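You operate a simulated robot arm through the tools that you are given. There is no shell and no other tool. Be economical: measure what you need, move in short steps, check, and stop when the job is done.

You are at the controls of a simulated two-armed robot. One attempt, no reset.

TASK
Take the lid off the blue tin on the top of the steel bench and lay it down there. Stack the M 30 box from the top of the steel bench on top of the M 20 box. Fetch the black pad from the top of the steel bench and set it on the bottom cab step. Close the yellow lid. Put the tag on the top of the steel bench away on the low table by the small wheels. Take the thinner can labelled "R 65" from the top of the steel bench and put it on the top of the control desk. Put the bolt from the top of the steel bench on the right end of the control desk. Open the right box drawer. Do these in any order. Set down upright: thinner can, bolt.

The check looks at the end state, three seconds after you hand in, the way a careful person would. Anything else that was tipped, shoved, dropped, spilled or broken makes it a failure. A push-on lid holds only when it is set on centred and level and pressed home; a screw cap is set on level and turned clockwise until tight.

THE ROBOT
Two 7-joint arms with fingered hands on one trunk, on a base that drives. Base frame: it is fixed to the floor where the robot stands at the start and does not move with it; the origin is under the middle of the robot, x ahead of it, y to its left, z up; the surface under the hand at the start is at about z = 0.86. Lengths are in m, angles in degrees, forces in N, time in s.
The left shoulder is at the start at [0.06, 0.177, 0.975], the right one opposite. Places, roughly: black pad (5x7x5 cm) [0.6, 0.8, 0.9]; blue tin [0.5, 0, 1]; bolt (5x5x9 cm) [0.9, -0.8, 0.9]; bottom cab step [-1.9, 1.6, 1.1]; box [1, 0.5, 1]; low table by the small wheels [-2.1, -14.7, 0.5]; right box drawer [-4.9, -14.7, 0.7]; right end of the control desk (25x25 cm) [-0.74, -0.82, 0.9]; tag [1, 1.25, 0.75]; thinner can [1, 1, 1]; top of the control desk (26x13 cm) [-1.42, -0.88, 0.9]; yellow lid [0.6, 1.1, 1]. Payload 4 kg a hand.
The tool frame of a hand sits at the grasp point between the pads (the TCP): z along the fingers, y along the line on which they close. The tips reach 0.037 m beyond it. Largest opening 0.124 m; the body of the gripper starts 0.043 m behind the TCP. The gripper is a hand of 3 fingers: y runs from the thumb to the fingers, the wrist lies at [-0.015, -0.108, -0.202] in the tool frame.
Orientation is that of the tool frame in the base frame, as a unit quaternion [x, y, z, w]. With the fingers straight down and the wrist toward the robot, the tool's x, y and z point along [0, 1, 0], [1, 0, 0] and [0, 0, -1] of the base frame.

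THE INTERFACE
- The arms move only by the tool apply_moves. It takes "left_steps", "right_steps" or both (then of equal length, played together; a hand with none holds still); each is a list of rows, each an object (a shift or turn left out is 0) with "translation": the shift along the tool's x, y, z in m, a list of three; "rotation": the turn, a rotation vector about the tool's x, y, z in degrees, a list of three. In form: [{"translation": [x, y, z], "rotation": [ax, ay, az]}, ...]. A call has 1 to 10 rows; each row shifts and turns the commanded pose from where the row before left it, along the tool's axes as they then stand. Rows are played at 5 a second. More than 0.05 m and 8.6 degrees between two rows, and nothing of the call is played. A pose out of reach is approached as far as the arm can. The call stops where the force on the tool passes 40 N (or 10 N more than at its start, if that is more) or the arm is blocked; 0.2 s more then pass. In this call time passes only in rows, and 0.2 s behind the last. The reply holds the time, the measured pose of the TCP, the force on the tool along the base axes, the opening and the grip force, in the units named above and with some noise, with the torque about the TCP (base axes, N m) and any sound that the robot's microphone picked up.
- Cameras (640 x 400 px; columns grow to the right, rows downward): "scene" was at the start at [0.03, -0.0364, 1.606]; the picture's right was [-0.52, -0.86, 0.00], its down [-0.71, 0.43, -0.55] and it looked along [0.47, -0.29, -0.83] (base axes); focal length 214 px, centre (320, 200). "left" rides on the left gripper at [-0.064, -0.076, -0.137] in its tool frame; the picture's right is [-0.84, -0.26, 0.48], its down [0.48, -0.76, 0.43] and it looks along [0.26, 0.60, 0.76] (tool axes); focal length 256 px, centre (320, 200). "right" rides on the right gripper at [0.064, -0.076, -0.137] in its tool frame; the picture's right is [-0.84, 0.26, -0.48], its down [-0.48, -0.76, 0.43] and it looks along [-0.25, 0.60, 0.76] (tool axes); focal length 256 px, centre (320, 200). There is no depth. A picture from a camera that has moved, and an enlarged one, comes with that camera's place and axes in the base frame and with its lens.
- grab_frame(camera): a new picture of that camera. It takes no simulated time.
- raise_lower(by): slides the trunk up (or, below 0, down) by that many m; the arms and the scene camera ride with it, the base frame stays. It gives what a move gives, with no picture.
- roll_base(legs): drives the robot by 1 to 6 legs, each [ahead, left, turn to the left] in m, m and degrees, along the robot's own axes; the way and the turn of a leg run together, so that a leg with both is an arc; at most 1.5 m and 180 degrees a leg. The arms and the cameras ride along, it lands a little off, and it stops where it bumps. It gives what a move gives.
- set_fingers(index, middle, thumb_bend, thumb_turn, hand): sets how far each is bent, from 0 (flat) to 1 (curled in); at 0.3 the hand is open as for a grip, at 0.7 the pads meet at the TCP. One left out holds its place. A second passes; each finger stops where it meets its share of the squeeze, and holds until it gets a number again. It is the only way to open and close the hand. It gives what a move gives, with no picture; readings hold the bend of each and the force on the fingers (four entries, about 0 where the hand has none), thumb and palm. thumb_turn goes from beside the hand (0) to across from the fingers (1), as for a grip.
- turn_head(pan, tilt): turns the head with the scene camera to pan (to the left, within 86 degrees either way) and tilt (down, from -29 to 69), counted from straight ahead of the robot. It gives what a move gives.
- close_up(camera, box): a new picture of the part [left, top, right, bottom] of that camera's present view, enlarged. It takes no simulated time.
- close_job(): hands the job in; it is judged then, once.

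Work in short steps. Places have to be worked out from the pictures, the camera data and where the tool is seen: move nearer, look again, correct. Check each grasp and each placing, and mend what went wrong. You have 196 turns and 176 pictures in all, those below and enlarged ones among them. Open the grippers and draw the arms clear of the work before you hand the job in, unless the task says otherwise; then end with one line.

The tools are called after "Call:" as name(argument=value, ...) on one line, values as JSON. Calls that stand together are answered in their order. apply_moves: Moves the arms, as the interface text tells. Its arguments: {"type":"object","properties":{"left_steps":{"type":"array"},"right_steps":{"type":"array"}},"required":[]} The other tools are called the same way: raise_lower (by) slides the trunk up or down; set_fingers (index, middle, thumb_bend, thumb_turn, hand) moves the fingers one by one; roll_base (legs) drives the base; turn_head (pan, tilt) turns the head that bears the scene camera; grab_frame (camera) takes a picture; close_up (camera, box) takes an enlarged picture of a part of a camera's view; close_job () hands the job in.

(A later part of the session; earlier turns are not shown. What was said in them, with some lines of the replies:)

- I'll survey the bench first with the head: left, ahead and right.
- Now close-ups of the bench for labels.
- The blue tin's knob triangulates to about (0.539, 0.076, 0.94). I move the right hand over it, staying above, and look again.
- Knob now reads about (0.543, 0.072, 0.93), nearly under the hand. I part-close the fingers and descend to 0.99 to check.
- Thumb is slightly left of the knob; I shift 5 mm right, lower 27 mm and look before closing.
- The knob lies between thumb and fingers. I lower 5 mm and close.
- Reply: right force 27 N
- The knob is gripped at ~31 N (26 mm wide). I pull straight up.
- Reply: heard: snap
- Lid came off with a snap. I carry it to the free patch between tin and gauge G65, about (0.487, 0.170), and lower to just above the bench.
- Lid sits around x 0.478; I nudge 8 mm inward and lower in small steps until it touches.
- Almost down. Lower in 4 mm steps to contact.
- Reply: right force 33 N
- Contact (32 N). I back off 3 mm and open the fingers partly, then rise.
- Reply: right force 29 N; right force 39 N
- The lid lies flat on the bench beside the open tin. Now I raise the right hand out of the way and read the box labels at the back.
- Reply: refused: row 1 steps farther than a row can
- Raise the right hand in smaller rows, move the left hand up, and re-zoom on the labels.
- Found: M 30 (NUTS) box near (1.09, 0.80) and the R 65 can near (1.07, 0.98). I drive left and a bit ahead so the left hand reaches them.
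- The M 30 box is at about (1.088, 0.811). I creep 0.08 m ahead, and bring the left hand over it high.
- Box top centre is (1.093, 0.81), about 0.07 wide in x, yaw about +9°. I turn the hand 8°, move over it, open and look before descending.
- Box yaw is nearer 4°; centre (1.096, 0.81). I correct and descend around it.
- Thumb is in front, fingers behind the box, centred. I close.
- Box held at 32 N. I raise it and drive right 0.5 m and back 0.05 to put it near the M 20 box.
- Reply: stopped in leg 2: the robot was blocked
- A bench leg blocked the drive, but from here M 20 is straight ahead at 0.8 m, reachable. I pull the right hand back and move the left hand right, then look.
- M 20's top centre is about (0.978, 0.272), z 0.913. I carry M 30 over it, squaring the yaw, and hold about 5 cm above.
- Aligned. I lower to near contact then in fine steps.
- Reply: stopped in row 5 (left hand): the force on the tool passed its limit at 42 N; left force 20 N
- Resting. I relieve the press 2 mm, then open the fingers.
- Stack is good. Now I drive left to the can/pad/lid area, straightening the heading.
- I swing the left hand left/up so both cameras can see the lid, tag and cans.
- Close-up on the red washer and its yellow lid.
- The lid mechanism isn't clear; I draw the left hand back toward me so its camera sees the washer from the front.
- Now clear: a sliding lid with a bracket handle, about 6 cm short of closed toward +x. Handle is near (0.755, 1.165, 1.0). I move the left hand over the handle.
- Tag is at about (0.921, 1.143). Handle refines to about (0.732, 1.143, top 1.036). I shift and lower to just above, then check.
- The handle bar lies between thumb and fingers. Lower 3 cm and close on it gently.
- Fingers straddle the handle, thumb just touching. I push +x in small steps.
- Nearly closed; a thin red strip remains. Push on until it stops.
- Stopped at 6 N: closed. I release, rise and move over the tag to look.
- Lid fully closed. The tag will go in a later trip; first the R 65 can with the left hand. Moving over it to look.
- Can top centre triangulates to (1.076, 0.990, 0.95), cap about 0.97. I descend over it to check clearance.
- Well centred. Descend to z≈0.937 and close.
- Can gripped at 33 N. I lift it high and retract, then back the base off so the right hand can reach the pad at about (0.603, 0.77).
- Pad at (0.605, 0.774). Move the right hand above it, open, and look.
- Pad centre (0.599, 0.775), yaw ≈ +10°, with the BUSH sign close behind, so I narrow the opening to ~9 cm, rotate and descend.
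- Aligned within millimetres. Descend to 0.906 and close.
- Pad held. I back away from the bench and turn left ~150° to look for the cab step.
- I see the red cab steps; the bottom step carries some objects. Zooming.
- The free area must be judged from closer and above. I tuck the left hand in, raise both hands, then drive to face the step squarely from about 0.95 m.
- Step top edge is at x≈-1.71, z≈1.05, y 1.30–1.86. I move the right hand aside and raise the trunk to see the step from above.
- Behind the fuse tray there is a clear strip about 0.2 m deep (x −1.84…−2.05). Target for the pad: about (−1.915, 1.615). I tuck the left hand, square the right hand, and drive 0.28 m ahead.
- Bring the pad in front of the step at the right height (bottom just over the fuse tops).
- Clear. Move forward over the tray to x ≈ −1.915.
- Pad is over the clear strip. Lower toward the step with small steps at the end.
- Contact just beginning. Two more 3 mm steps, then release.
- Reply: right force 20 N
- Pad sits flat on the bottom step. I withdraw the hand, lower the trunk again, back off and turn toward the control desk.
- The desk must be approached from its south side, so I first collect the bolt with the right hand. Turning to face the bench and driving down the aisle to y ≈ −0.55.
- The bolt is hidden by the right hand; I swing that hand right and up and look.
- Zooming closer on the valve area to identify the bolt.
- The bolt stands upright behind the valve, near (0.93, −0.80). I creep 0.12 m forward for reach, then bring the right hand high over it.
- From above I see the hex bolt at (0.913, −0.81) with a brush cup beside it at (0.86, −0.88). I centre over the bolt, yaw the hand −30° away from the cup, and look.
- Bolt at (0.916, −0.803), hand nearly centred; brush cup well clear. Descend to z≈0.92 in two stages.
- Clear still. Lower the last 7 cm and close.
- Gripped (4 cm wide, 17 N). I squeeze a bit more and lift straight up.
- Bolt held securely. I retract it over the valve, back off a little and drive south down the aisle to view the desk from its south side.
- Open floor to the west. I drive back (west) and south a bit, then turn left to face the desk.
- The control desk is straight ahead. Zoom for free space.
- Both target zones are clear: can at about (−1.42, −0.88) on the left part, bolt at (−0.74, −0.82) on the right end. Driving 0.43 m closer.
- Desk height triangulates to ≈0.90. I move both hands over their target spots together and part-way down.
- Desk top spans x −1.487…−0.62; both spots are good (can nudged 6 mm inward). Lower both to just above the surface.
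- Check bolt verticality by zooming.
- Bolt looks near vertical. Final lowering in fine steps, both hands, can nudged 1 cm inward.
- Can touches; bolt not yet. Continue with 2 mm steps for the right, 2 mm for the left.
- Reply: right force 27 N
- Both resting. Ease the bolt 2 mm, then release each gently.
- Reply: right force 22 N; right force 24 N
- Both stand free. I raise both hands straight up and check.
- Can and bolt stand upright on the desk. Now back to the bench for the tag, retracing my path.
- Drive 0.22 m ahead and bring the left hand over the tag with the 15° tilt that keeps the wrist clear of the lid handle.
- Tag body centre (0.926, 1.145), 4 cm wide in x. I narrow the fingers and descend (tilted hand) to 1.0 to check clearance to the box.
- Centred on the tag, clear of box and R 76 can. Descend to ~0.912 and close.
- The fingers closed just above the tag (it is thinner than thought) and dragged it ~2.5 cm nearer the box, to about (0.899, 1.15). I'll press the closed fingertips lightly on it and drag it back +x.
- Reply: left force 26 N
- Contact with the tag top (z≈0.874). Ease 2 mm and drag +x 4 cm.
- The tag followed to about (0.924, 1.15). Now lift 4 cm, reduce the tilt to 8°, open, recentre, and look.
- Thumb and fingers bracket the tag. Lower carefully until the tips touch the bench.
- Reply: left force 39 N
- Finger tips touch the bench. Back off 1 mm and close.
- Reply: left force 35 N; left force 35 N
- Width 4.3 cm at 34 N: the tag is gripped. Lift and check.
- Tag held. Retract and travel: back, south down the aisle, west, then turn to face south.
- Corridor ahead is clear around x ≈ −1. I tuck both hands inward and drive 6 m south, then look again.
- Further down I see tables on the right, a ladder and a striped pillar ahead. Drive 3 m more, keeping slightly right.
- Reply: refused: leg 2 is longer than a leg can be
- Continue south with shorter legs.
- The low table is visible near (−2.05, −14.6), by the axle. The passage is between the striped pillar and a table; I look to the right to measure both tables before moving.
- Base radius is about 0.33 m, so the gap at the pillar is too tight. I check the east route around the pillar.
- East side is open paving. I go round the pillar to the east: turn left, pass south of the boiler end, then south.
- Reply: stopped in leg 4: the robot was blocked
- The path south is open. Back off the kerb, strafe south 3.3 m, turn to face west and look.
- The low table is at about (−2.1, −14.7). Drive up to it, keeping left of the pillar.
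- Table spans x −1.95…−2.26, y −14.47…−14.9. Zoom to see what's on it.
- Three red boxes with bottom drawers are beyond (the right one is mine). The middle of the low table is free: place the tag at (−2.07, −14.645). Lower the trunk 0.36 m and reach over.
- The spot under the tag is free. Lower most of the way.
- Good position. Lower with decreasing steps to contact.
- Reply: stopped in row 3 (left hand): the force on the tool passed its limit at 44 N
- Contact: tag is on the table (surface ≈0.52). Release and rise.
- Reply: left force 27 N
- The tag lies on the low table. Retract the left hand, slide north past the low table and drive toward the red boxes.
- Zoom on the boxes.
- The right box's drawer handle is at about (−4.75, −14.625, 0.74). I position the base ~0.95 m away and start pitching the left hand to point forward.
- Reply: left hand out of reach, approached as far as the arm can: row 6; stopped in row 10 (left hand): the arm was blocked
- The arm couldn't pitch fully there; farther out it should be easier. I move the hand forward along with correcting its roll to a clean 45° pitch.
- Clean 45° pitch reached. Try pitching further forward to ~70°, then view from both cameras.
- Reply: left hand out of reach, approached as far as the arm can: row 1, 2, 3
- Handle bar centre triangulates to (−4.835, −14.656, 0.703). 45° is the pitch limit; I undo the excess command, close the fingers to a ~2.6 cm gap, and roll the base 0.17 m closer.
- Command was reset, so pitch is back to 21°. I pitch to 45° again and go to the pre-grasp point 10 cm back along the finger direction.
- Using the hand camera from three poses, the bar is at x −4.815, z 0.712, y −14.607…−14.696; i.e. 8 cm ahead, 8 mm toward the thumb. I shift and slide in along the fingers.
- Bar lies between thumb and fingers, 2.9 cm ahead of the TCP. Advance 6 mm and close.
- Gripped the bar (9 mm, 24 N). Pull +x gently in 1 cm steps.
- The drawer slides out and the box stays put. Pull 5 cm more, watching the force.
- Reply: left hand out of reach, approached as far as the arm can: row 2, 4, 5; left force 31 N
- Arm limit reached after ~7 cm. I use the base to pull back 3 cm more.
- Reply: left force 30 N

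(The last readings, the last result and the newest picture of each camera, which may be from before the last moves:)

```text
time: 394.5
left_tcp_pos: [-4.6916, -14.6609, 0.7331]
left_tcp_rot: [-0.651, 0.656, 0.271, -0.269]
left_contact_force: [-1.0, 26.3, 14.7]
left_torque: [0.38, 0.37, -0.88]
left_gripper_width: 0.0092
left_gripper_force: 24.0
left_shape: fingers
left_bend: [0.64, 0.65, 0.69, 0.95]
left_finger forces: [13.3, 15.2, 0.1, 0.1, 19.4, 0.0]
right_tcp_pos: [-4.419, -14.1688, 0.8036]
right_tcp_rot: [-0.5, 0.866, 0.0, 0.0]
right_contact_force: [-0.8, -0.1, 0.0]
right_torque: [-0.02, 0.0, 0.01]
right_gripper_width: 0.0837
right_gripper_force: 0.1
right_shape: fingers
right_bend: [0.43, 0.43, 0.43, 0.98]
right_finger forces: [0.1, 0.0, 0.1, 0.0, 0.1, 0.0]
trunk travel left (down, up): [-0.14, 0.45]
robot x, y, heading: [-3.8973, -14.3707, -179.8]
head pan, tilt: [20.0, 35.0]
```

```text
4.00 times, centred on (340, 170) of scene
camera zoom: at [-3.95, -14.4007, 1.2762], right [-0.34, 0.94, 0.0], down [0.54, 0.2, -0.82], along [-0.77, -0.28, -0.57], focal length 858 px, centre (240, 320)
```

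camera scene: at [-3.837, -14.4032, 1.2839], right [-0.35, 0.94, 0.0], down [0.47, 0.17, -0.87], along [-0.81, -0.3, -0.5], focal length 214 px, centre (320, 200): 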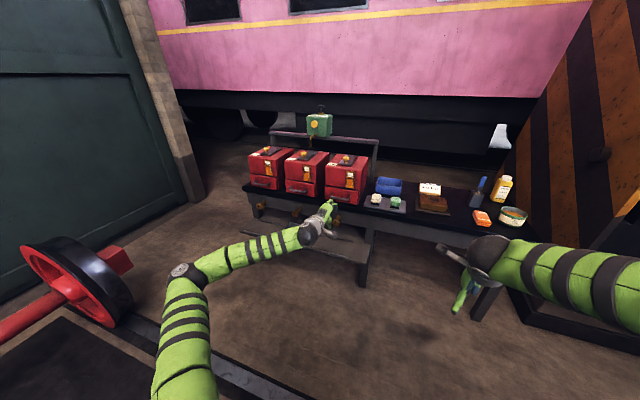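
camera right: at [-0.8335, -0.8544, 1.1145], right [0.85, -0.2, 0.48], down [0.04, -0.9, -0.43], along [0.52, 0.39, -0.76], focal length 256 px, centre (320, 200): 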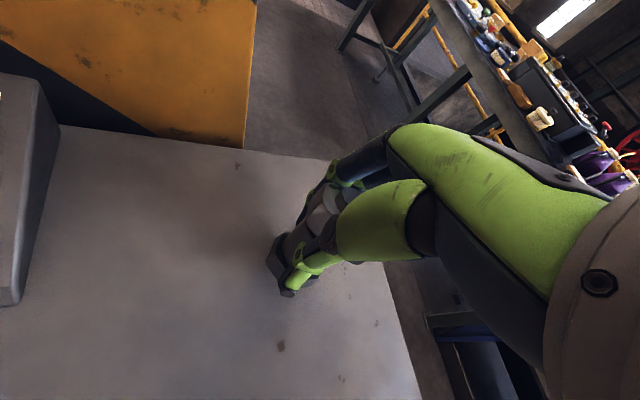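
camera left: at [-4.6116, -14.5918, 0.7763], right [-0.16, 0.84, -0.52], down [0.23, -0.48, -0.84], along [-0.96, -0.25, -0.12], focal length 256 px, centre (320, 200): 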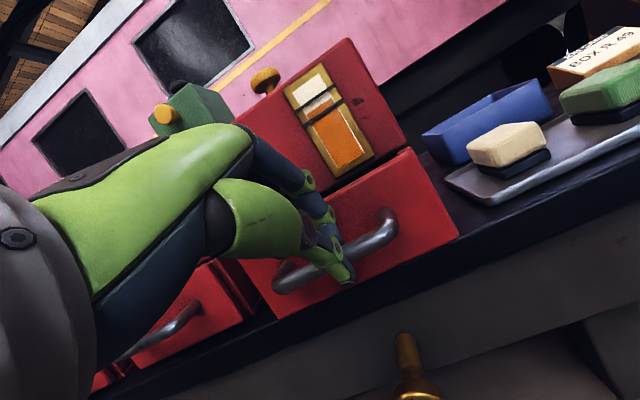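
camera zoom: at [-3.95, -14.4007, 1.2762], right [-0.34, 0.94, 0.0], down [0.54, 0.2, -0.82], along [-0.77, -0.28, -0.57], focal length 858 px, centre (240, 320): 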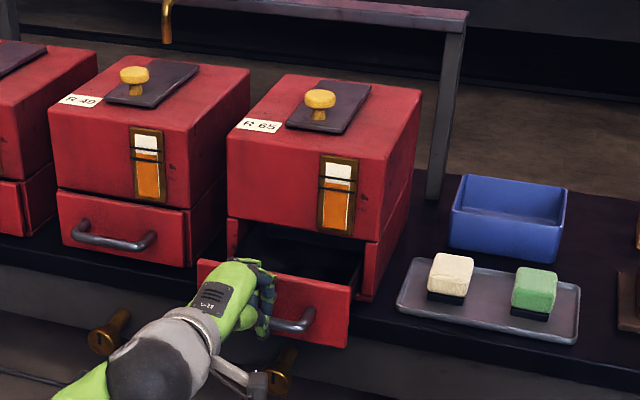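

Drawer is well open (~10 cm). Relieve the side load slightly, then release and back the hand out along the fingers.

Call:
apply_moves(left_steps=[{"translation": [-0.003, 0, 0]}, {"translation": [-0.002, 0, 0]}])

Call:
set_fingers(hand="left", index=0.58, middle=0.58, thumb_bend=0.56)

Call:
grab_frame(camera="left")

```text
time: 395.1
left_tcp_pos: [-4.6906, -14.659, 0.733]
left_tcp_rot: [-0.651, 0.656, 0.271, -0.269]
left_contact_force: [-2.2, 0.4, 10.9]
left_torque: [-0.13, 0.25, -0.17]
left_gripper_width: 0.0088
left_gripper_force: 24.2
left_shape: fingers
left_bend: [0.65, 0.65, 0.68, 0.96]
left_finger forces: [13.7, 14.5, 0.1, 0.1, 20.5, 0.1]
right_tcp_pos: [-4.4187, -14.1708, 0.803]
right_tcp_rot: [-0.5, 0.866, -0.001, 0.001]
right_contact_force: [-0.2, 1.2, 0.0]
right_torque: [0.03, 0.02, -0.03]
right_gripper_width: 0.084
right_gripper_force: 0.0
right_shape: fingers
right_bend: [0.43, 0.43, 0.43, 0.98]
right_finger forces: [0.1, 0.1, 0.1, 0.0, 0.0, 0.1]
trunk travel left (down, up): [-0.14, 0.45]
robot x, y, heading: [-3.8997, -14.3711, -179.9]
head pan, tilt: [20.0, 35.0]
```

```text
time: 396.1
left_tcp_pos: [-4.6922, -14.6583, 0.7326]
left_tcp_rot: [-0.651, 0.656, 0.271, -0.268]
left_contact_force: [0.0, 0.3, 0.2]
left_torque: [0.0, 0.0, 0.02]
left_gripper_width: 0.0417
left_gripper_force: 0.1
left_shape: fingers
left_bend: [0.57, 0.57, 0.56, 0.97]
left_finger forces: [0.1, 0.0, 0.1, 0.0, 0.0, 0.0]
right_tcp_pos: [-4.4189, -14.171, 0.8041]
right_tcp_rot: [-0.5, 0.866, -0.001, 0.002]
right_contact_force: [0.5, 0.1, 0.3]
right_torque: [-0.01, -0.01, -0.01]
right_gripper_width: 0.084
right_gripper_force: 0.0
right_shape: fingers
right_bend: [0.43, 0.43, 0.43, 0.98]
right_finger forces: [0.1, 0.1, 0.0, 0.0, 0.1, 0.0]
trunk travel left (down, up): [-0.14, 0.45]
robot x, y, heading: [-3.8953, -14.3707, -179.8]
head pan, tilt: [20.0, 35.0]
```

```text
17 pictures are left
camera left: at [-4.5407, -14.5949, 0.7737], right [-0.15, 0.84, -0.52], down [0.23, -0.48, -0.84], along [-0.96, -0.25, -0.12], focal length 256 px, centre (320, 200)
```

left: 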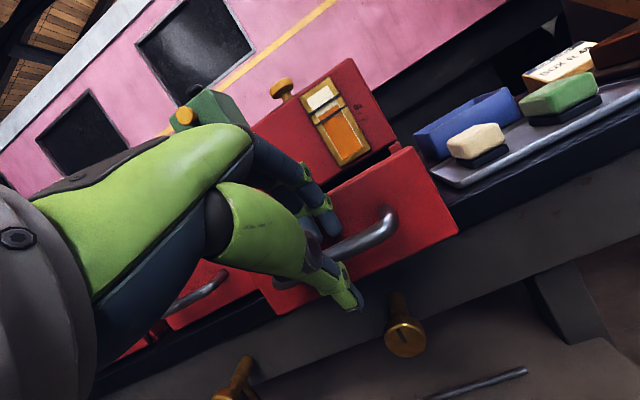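

Fingers are open around the bar; a short upward move clears it. Up 4 cm in small steps, then back the base off.

Call:
apply_moves(left_steps=[{"translation": [0, 0.0035, -0.0071]}, {"translation": [0, 0.0071, -0.0071]}, {"translation": [0, 0.0071, -0.0071]}, {"translation": [0, 0.0071, -0.0071]}])

Call:
grab_frame(camera="left")

```text
time: 397.1
left_tcp_pos: [-4.6896, -14.6577, 0.7686]
left_tcp_rot: [-0.651, 0.656, 0.272, -0.269]
left_contact_force: [0.2, -0.4, 0.1]
left_torque: [0.01, 0.0, -0.02]
left_gripper_width: 0.0417
left_gripper_force: 0.0
left_shape: fingers
left_bend: [0.57, 0.57, 0.56, 0.97]
left_finger forces: [0.0, 0.0, 0.1, 0.1, 0.0, 0.0]
right_tcp_pos: [-4.4186, -14.172, 0.8042]
right_tcp_rot: [-0.499, 0.867, -0.001, 0.0]
right_contact_force: [-0.1, -0.2, -0.5]
right_torque: [-0.02, -0.02, -0.01]
right_gripper_width: 0.0838
right_gripper_force: 0.0
right_shape: fingers
right_bend: [0.43, 0.43, 0.43, 0.98]
right_finger forces: [0.0, 0.1, 0.0, 0.1, 0.0, 0.0]
trunk travel left (down, up): [-0.14, 0.45]
robot x, y, heading: [-3.8992, -14.3733, -179.8]
head pan, tilt: [20.0, 35.0]
```

```text
16 pictures are left
camera left: at [-4.5389, -14.5943, 0.8109], right [-0.15, 0.84, -0.52], down [0.23, -0.48, -0.84], along [-0.96, -0.25, -0.12], focal length 256 px, centre (320, 200)
```

left: 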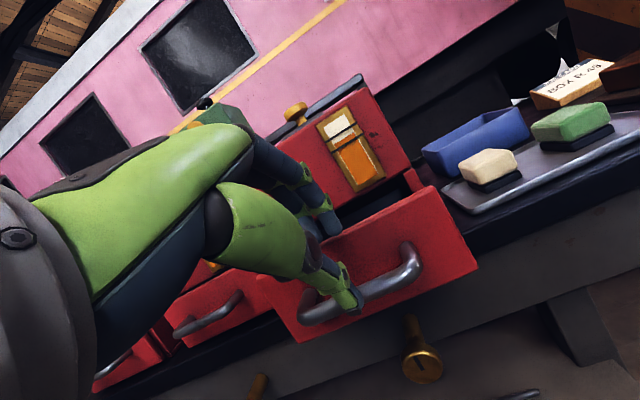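

Clear of the bar. Back the base straight off 0.35 m and inspect.

Call:
roll_base(legs=[[-0.35, 0, 0]])

Call:
close_up(camera="scene", box=[250, 100, 410, 220])

```text
time: 399.4
left_tcp_pos: [-4.3422, -14.6536, 0.7696]
left_tcp_rot: [-0.65, 0.657, 0.272, -0.268]
left_contact_force: [-0.2, 0.4, 0.7]
left_torque: [0.01, -0.02, 0.01]
left_gripper_width: 0.0415
left_gripper_force: 0.0
left_shape: fingers
left_bend: [0.57, 0.57, 0.56, 0.97]
left_finger forces: [0.0, 0.1, 0.0, 0.1, 0.0, 0.0]
right_tcp_pos: [-4.0705, -14.1683, 0.8044]
right_tcp_rot: [-0.498, 0.867, 0.0, 0.001]
right_contact_force: [1.3, 0.2, 0.3]
right_torque: [-0.04, 0.02, 0.01]
right_gripper_width: 0.0838
right_gripper_force: 0.0
right_shape: fingers
right_bend: [0.43, 0.43, 0.43, 0.98]
right_finger forces: [0.0, 0.1, 0.0, 0.0, 0.0, 0.0]
trunk travel left (down, up): [-0.14, 0.45]
robot x, y, heading: [-3.5459, -14.3718, 179.9]
head pan, tilt: [20.0, 35.0]
```

```text
3.33 times, centred on (330, 160) of scene
camera zoom: at [-3.6025, -14.4026, 1.276], right [-0.34, 0.94, 0.0], down [0.54, 0.2, -0.82], along [-0.77, -0.28, -0.57], focal length 715 px, centre (287, 333)
```

zoom: 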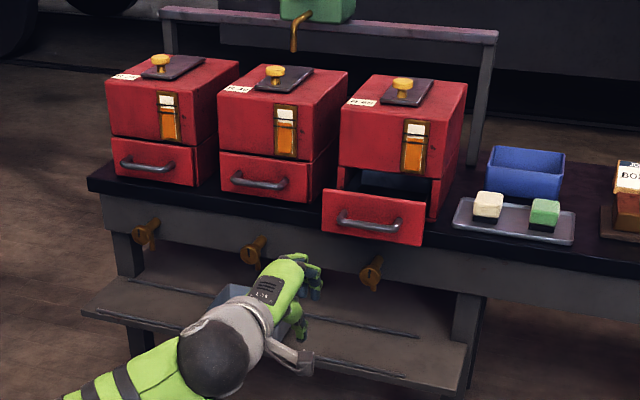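

Drawer open, boxes in place, everything done. Open both grippers, back off slightly more, and hand in.

Call:
set_fingers(hand="left", index=0.3, middle=0.3, thumb_bend=0.3)

Call:
set_fingers(hand="right", index=0.3, middle=0.3, thumb_bend=0.3)

Call:
roll_base(legs=[[-0.2, 0, 0]])

```text
time: 400.4
left_tcp_pos: [-4.3423, -14.6545, 0.7687]
left_tcp_rot: [-0.65, 0.657, 0.272, -0.268]
left_contact_force: [0.3, -0.7, -0.6]
left_torque: [0.01, 0.0, 0.02]
left_gripper_width: 0.1231
left_gripper_force: 0.1
left_shape: fingers
left_bend: [0.3, 0.3, 0.3, 0.97]
left_finger forces: [0.0, 0.0, 0.0, 0.0, 0.0, 0.0]
right_tcp_pos: [-4.0691, -14.1694, 0.8044]
right_tcp_rot: [-0.498, 0.867, 0.0, 0.001]
right_contact_force: [-0.2, 0.1, 1.0]
right_torque: [0.01, -0.01, 0.02]
right_gripper_width: 0.0842
right_gripper_force: 0.1
right_shape: fingers
right_bend: [0.43, 0.43, 0.43, 0.98]
right_finger forces: [0.1, 0.0, 0.0, 0.1, 0.1, 0.0]
trunk travel left (down, up): [-0.14, 0.45]
robot x, y, heading: [-3.5484, -14.3711, 179.9]
head pan, tilt: [20.0, 35.0]
```

```text
time: 401.4
left_tcp_pos: [-4.3418, -14.6552, 0.7686]
left_tcp_rot: [-0.651, 0.656, 0.271, -0.268]
left_contact_force: [0.4, -0.4, 0.3]
left_torque: [0.0, 0.02, -0.01]
left_gripper_width: 0.1233
left_gripper_force: 0.1
left_shape: fingers
left_bend: [0.3, 0.3, 0.3, 0.97]
left_finger forces: [0.0, 0.0, 0.0, 0.1, 0.0, 0.0]
right_tcp_pos: [-4.0693, -14.1687, 0.8034]
right_tcp_rot: [-0.497, 0.867, 0.0, 0.002]
right_contact_force: [0.4, 0.7, -0.5]
right_torque: [-0.02, 0.0, -0.01]
right_gripper_width: 0.1231
right_gripper_force: 0.1
right_shape: fingers
right_bend: [0.3, 0.3, 0.3, 0.98]
right_finger forces: [0.0, 0.0, 0.0, 0.0, 0.0, 0.0]
trunk travel left (down, up): [-0.14, 0.45]
robot x, y, heading: [-3.5502, -14.3753, 180.2]
head pan, tilt: [20.0, 35.0]
```

```text
time: 403.0
left_tcp_pos: [-4.1418, -14.6583, 0.7697]
left_tcp_rot: [-0.652, 0.656, 0.271, -0.268]
left_contact_force: [0.4, -0.2, 0.2]
left_torque: [0.0, -0.01, 0.0]
left_gripper_width: 0.123
left_gripper_force: 0.1
left_shape: fingers
left_bend: [0.3, 0.3, 0.3, 0.97]
left_finger forces: [0.1, 0.0, 0.0, 0.0, 0.1, 0.0]
right_tcp_pos: [-3.8711, -14.1701, 0.8043]
right_tcp_rot: [-0.5, 0.866, -0.001, 0.002]
right_contact_force: [-0.1, -0.5, 0.1]
right_torque: [0.04, 0.0, -0.03]
right_gripper_width: 0.123
right_gripper_force: 0.0
right_shape: fingers
right_bend: [0.3, 0.3, 0.3, 0.98]
right_finger forces: [0.1, 0.0, 0.0, 0.0, 0.0, 0.0]
trunk travel left (down, up): [-0.14, 0.45]
robot x, y, heading: [-3.3498, -14.376, -180.1]
head pan, tilt: [20.0, 35.0]
```

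All eight jobs were checked in pictures as they were done; the hands are open and clear. Handing in.

Call:
close_job()

```text
The job is handed in.
```

All eight tasks are done and the job is handed in; each result was checked in a picture when I finished it, but not re-checked afterwards.
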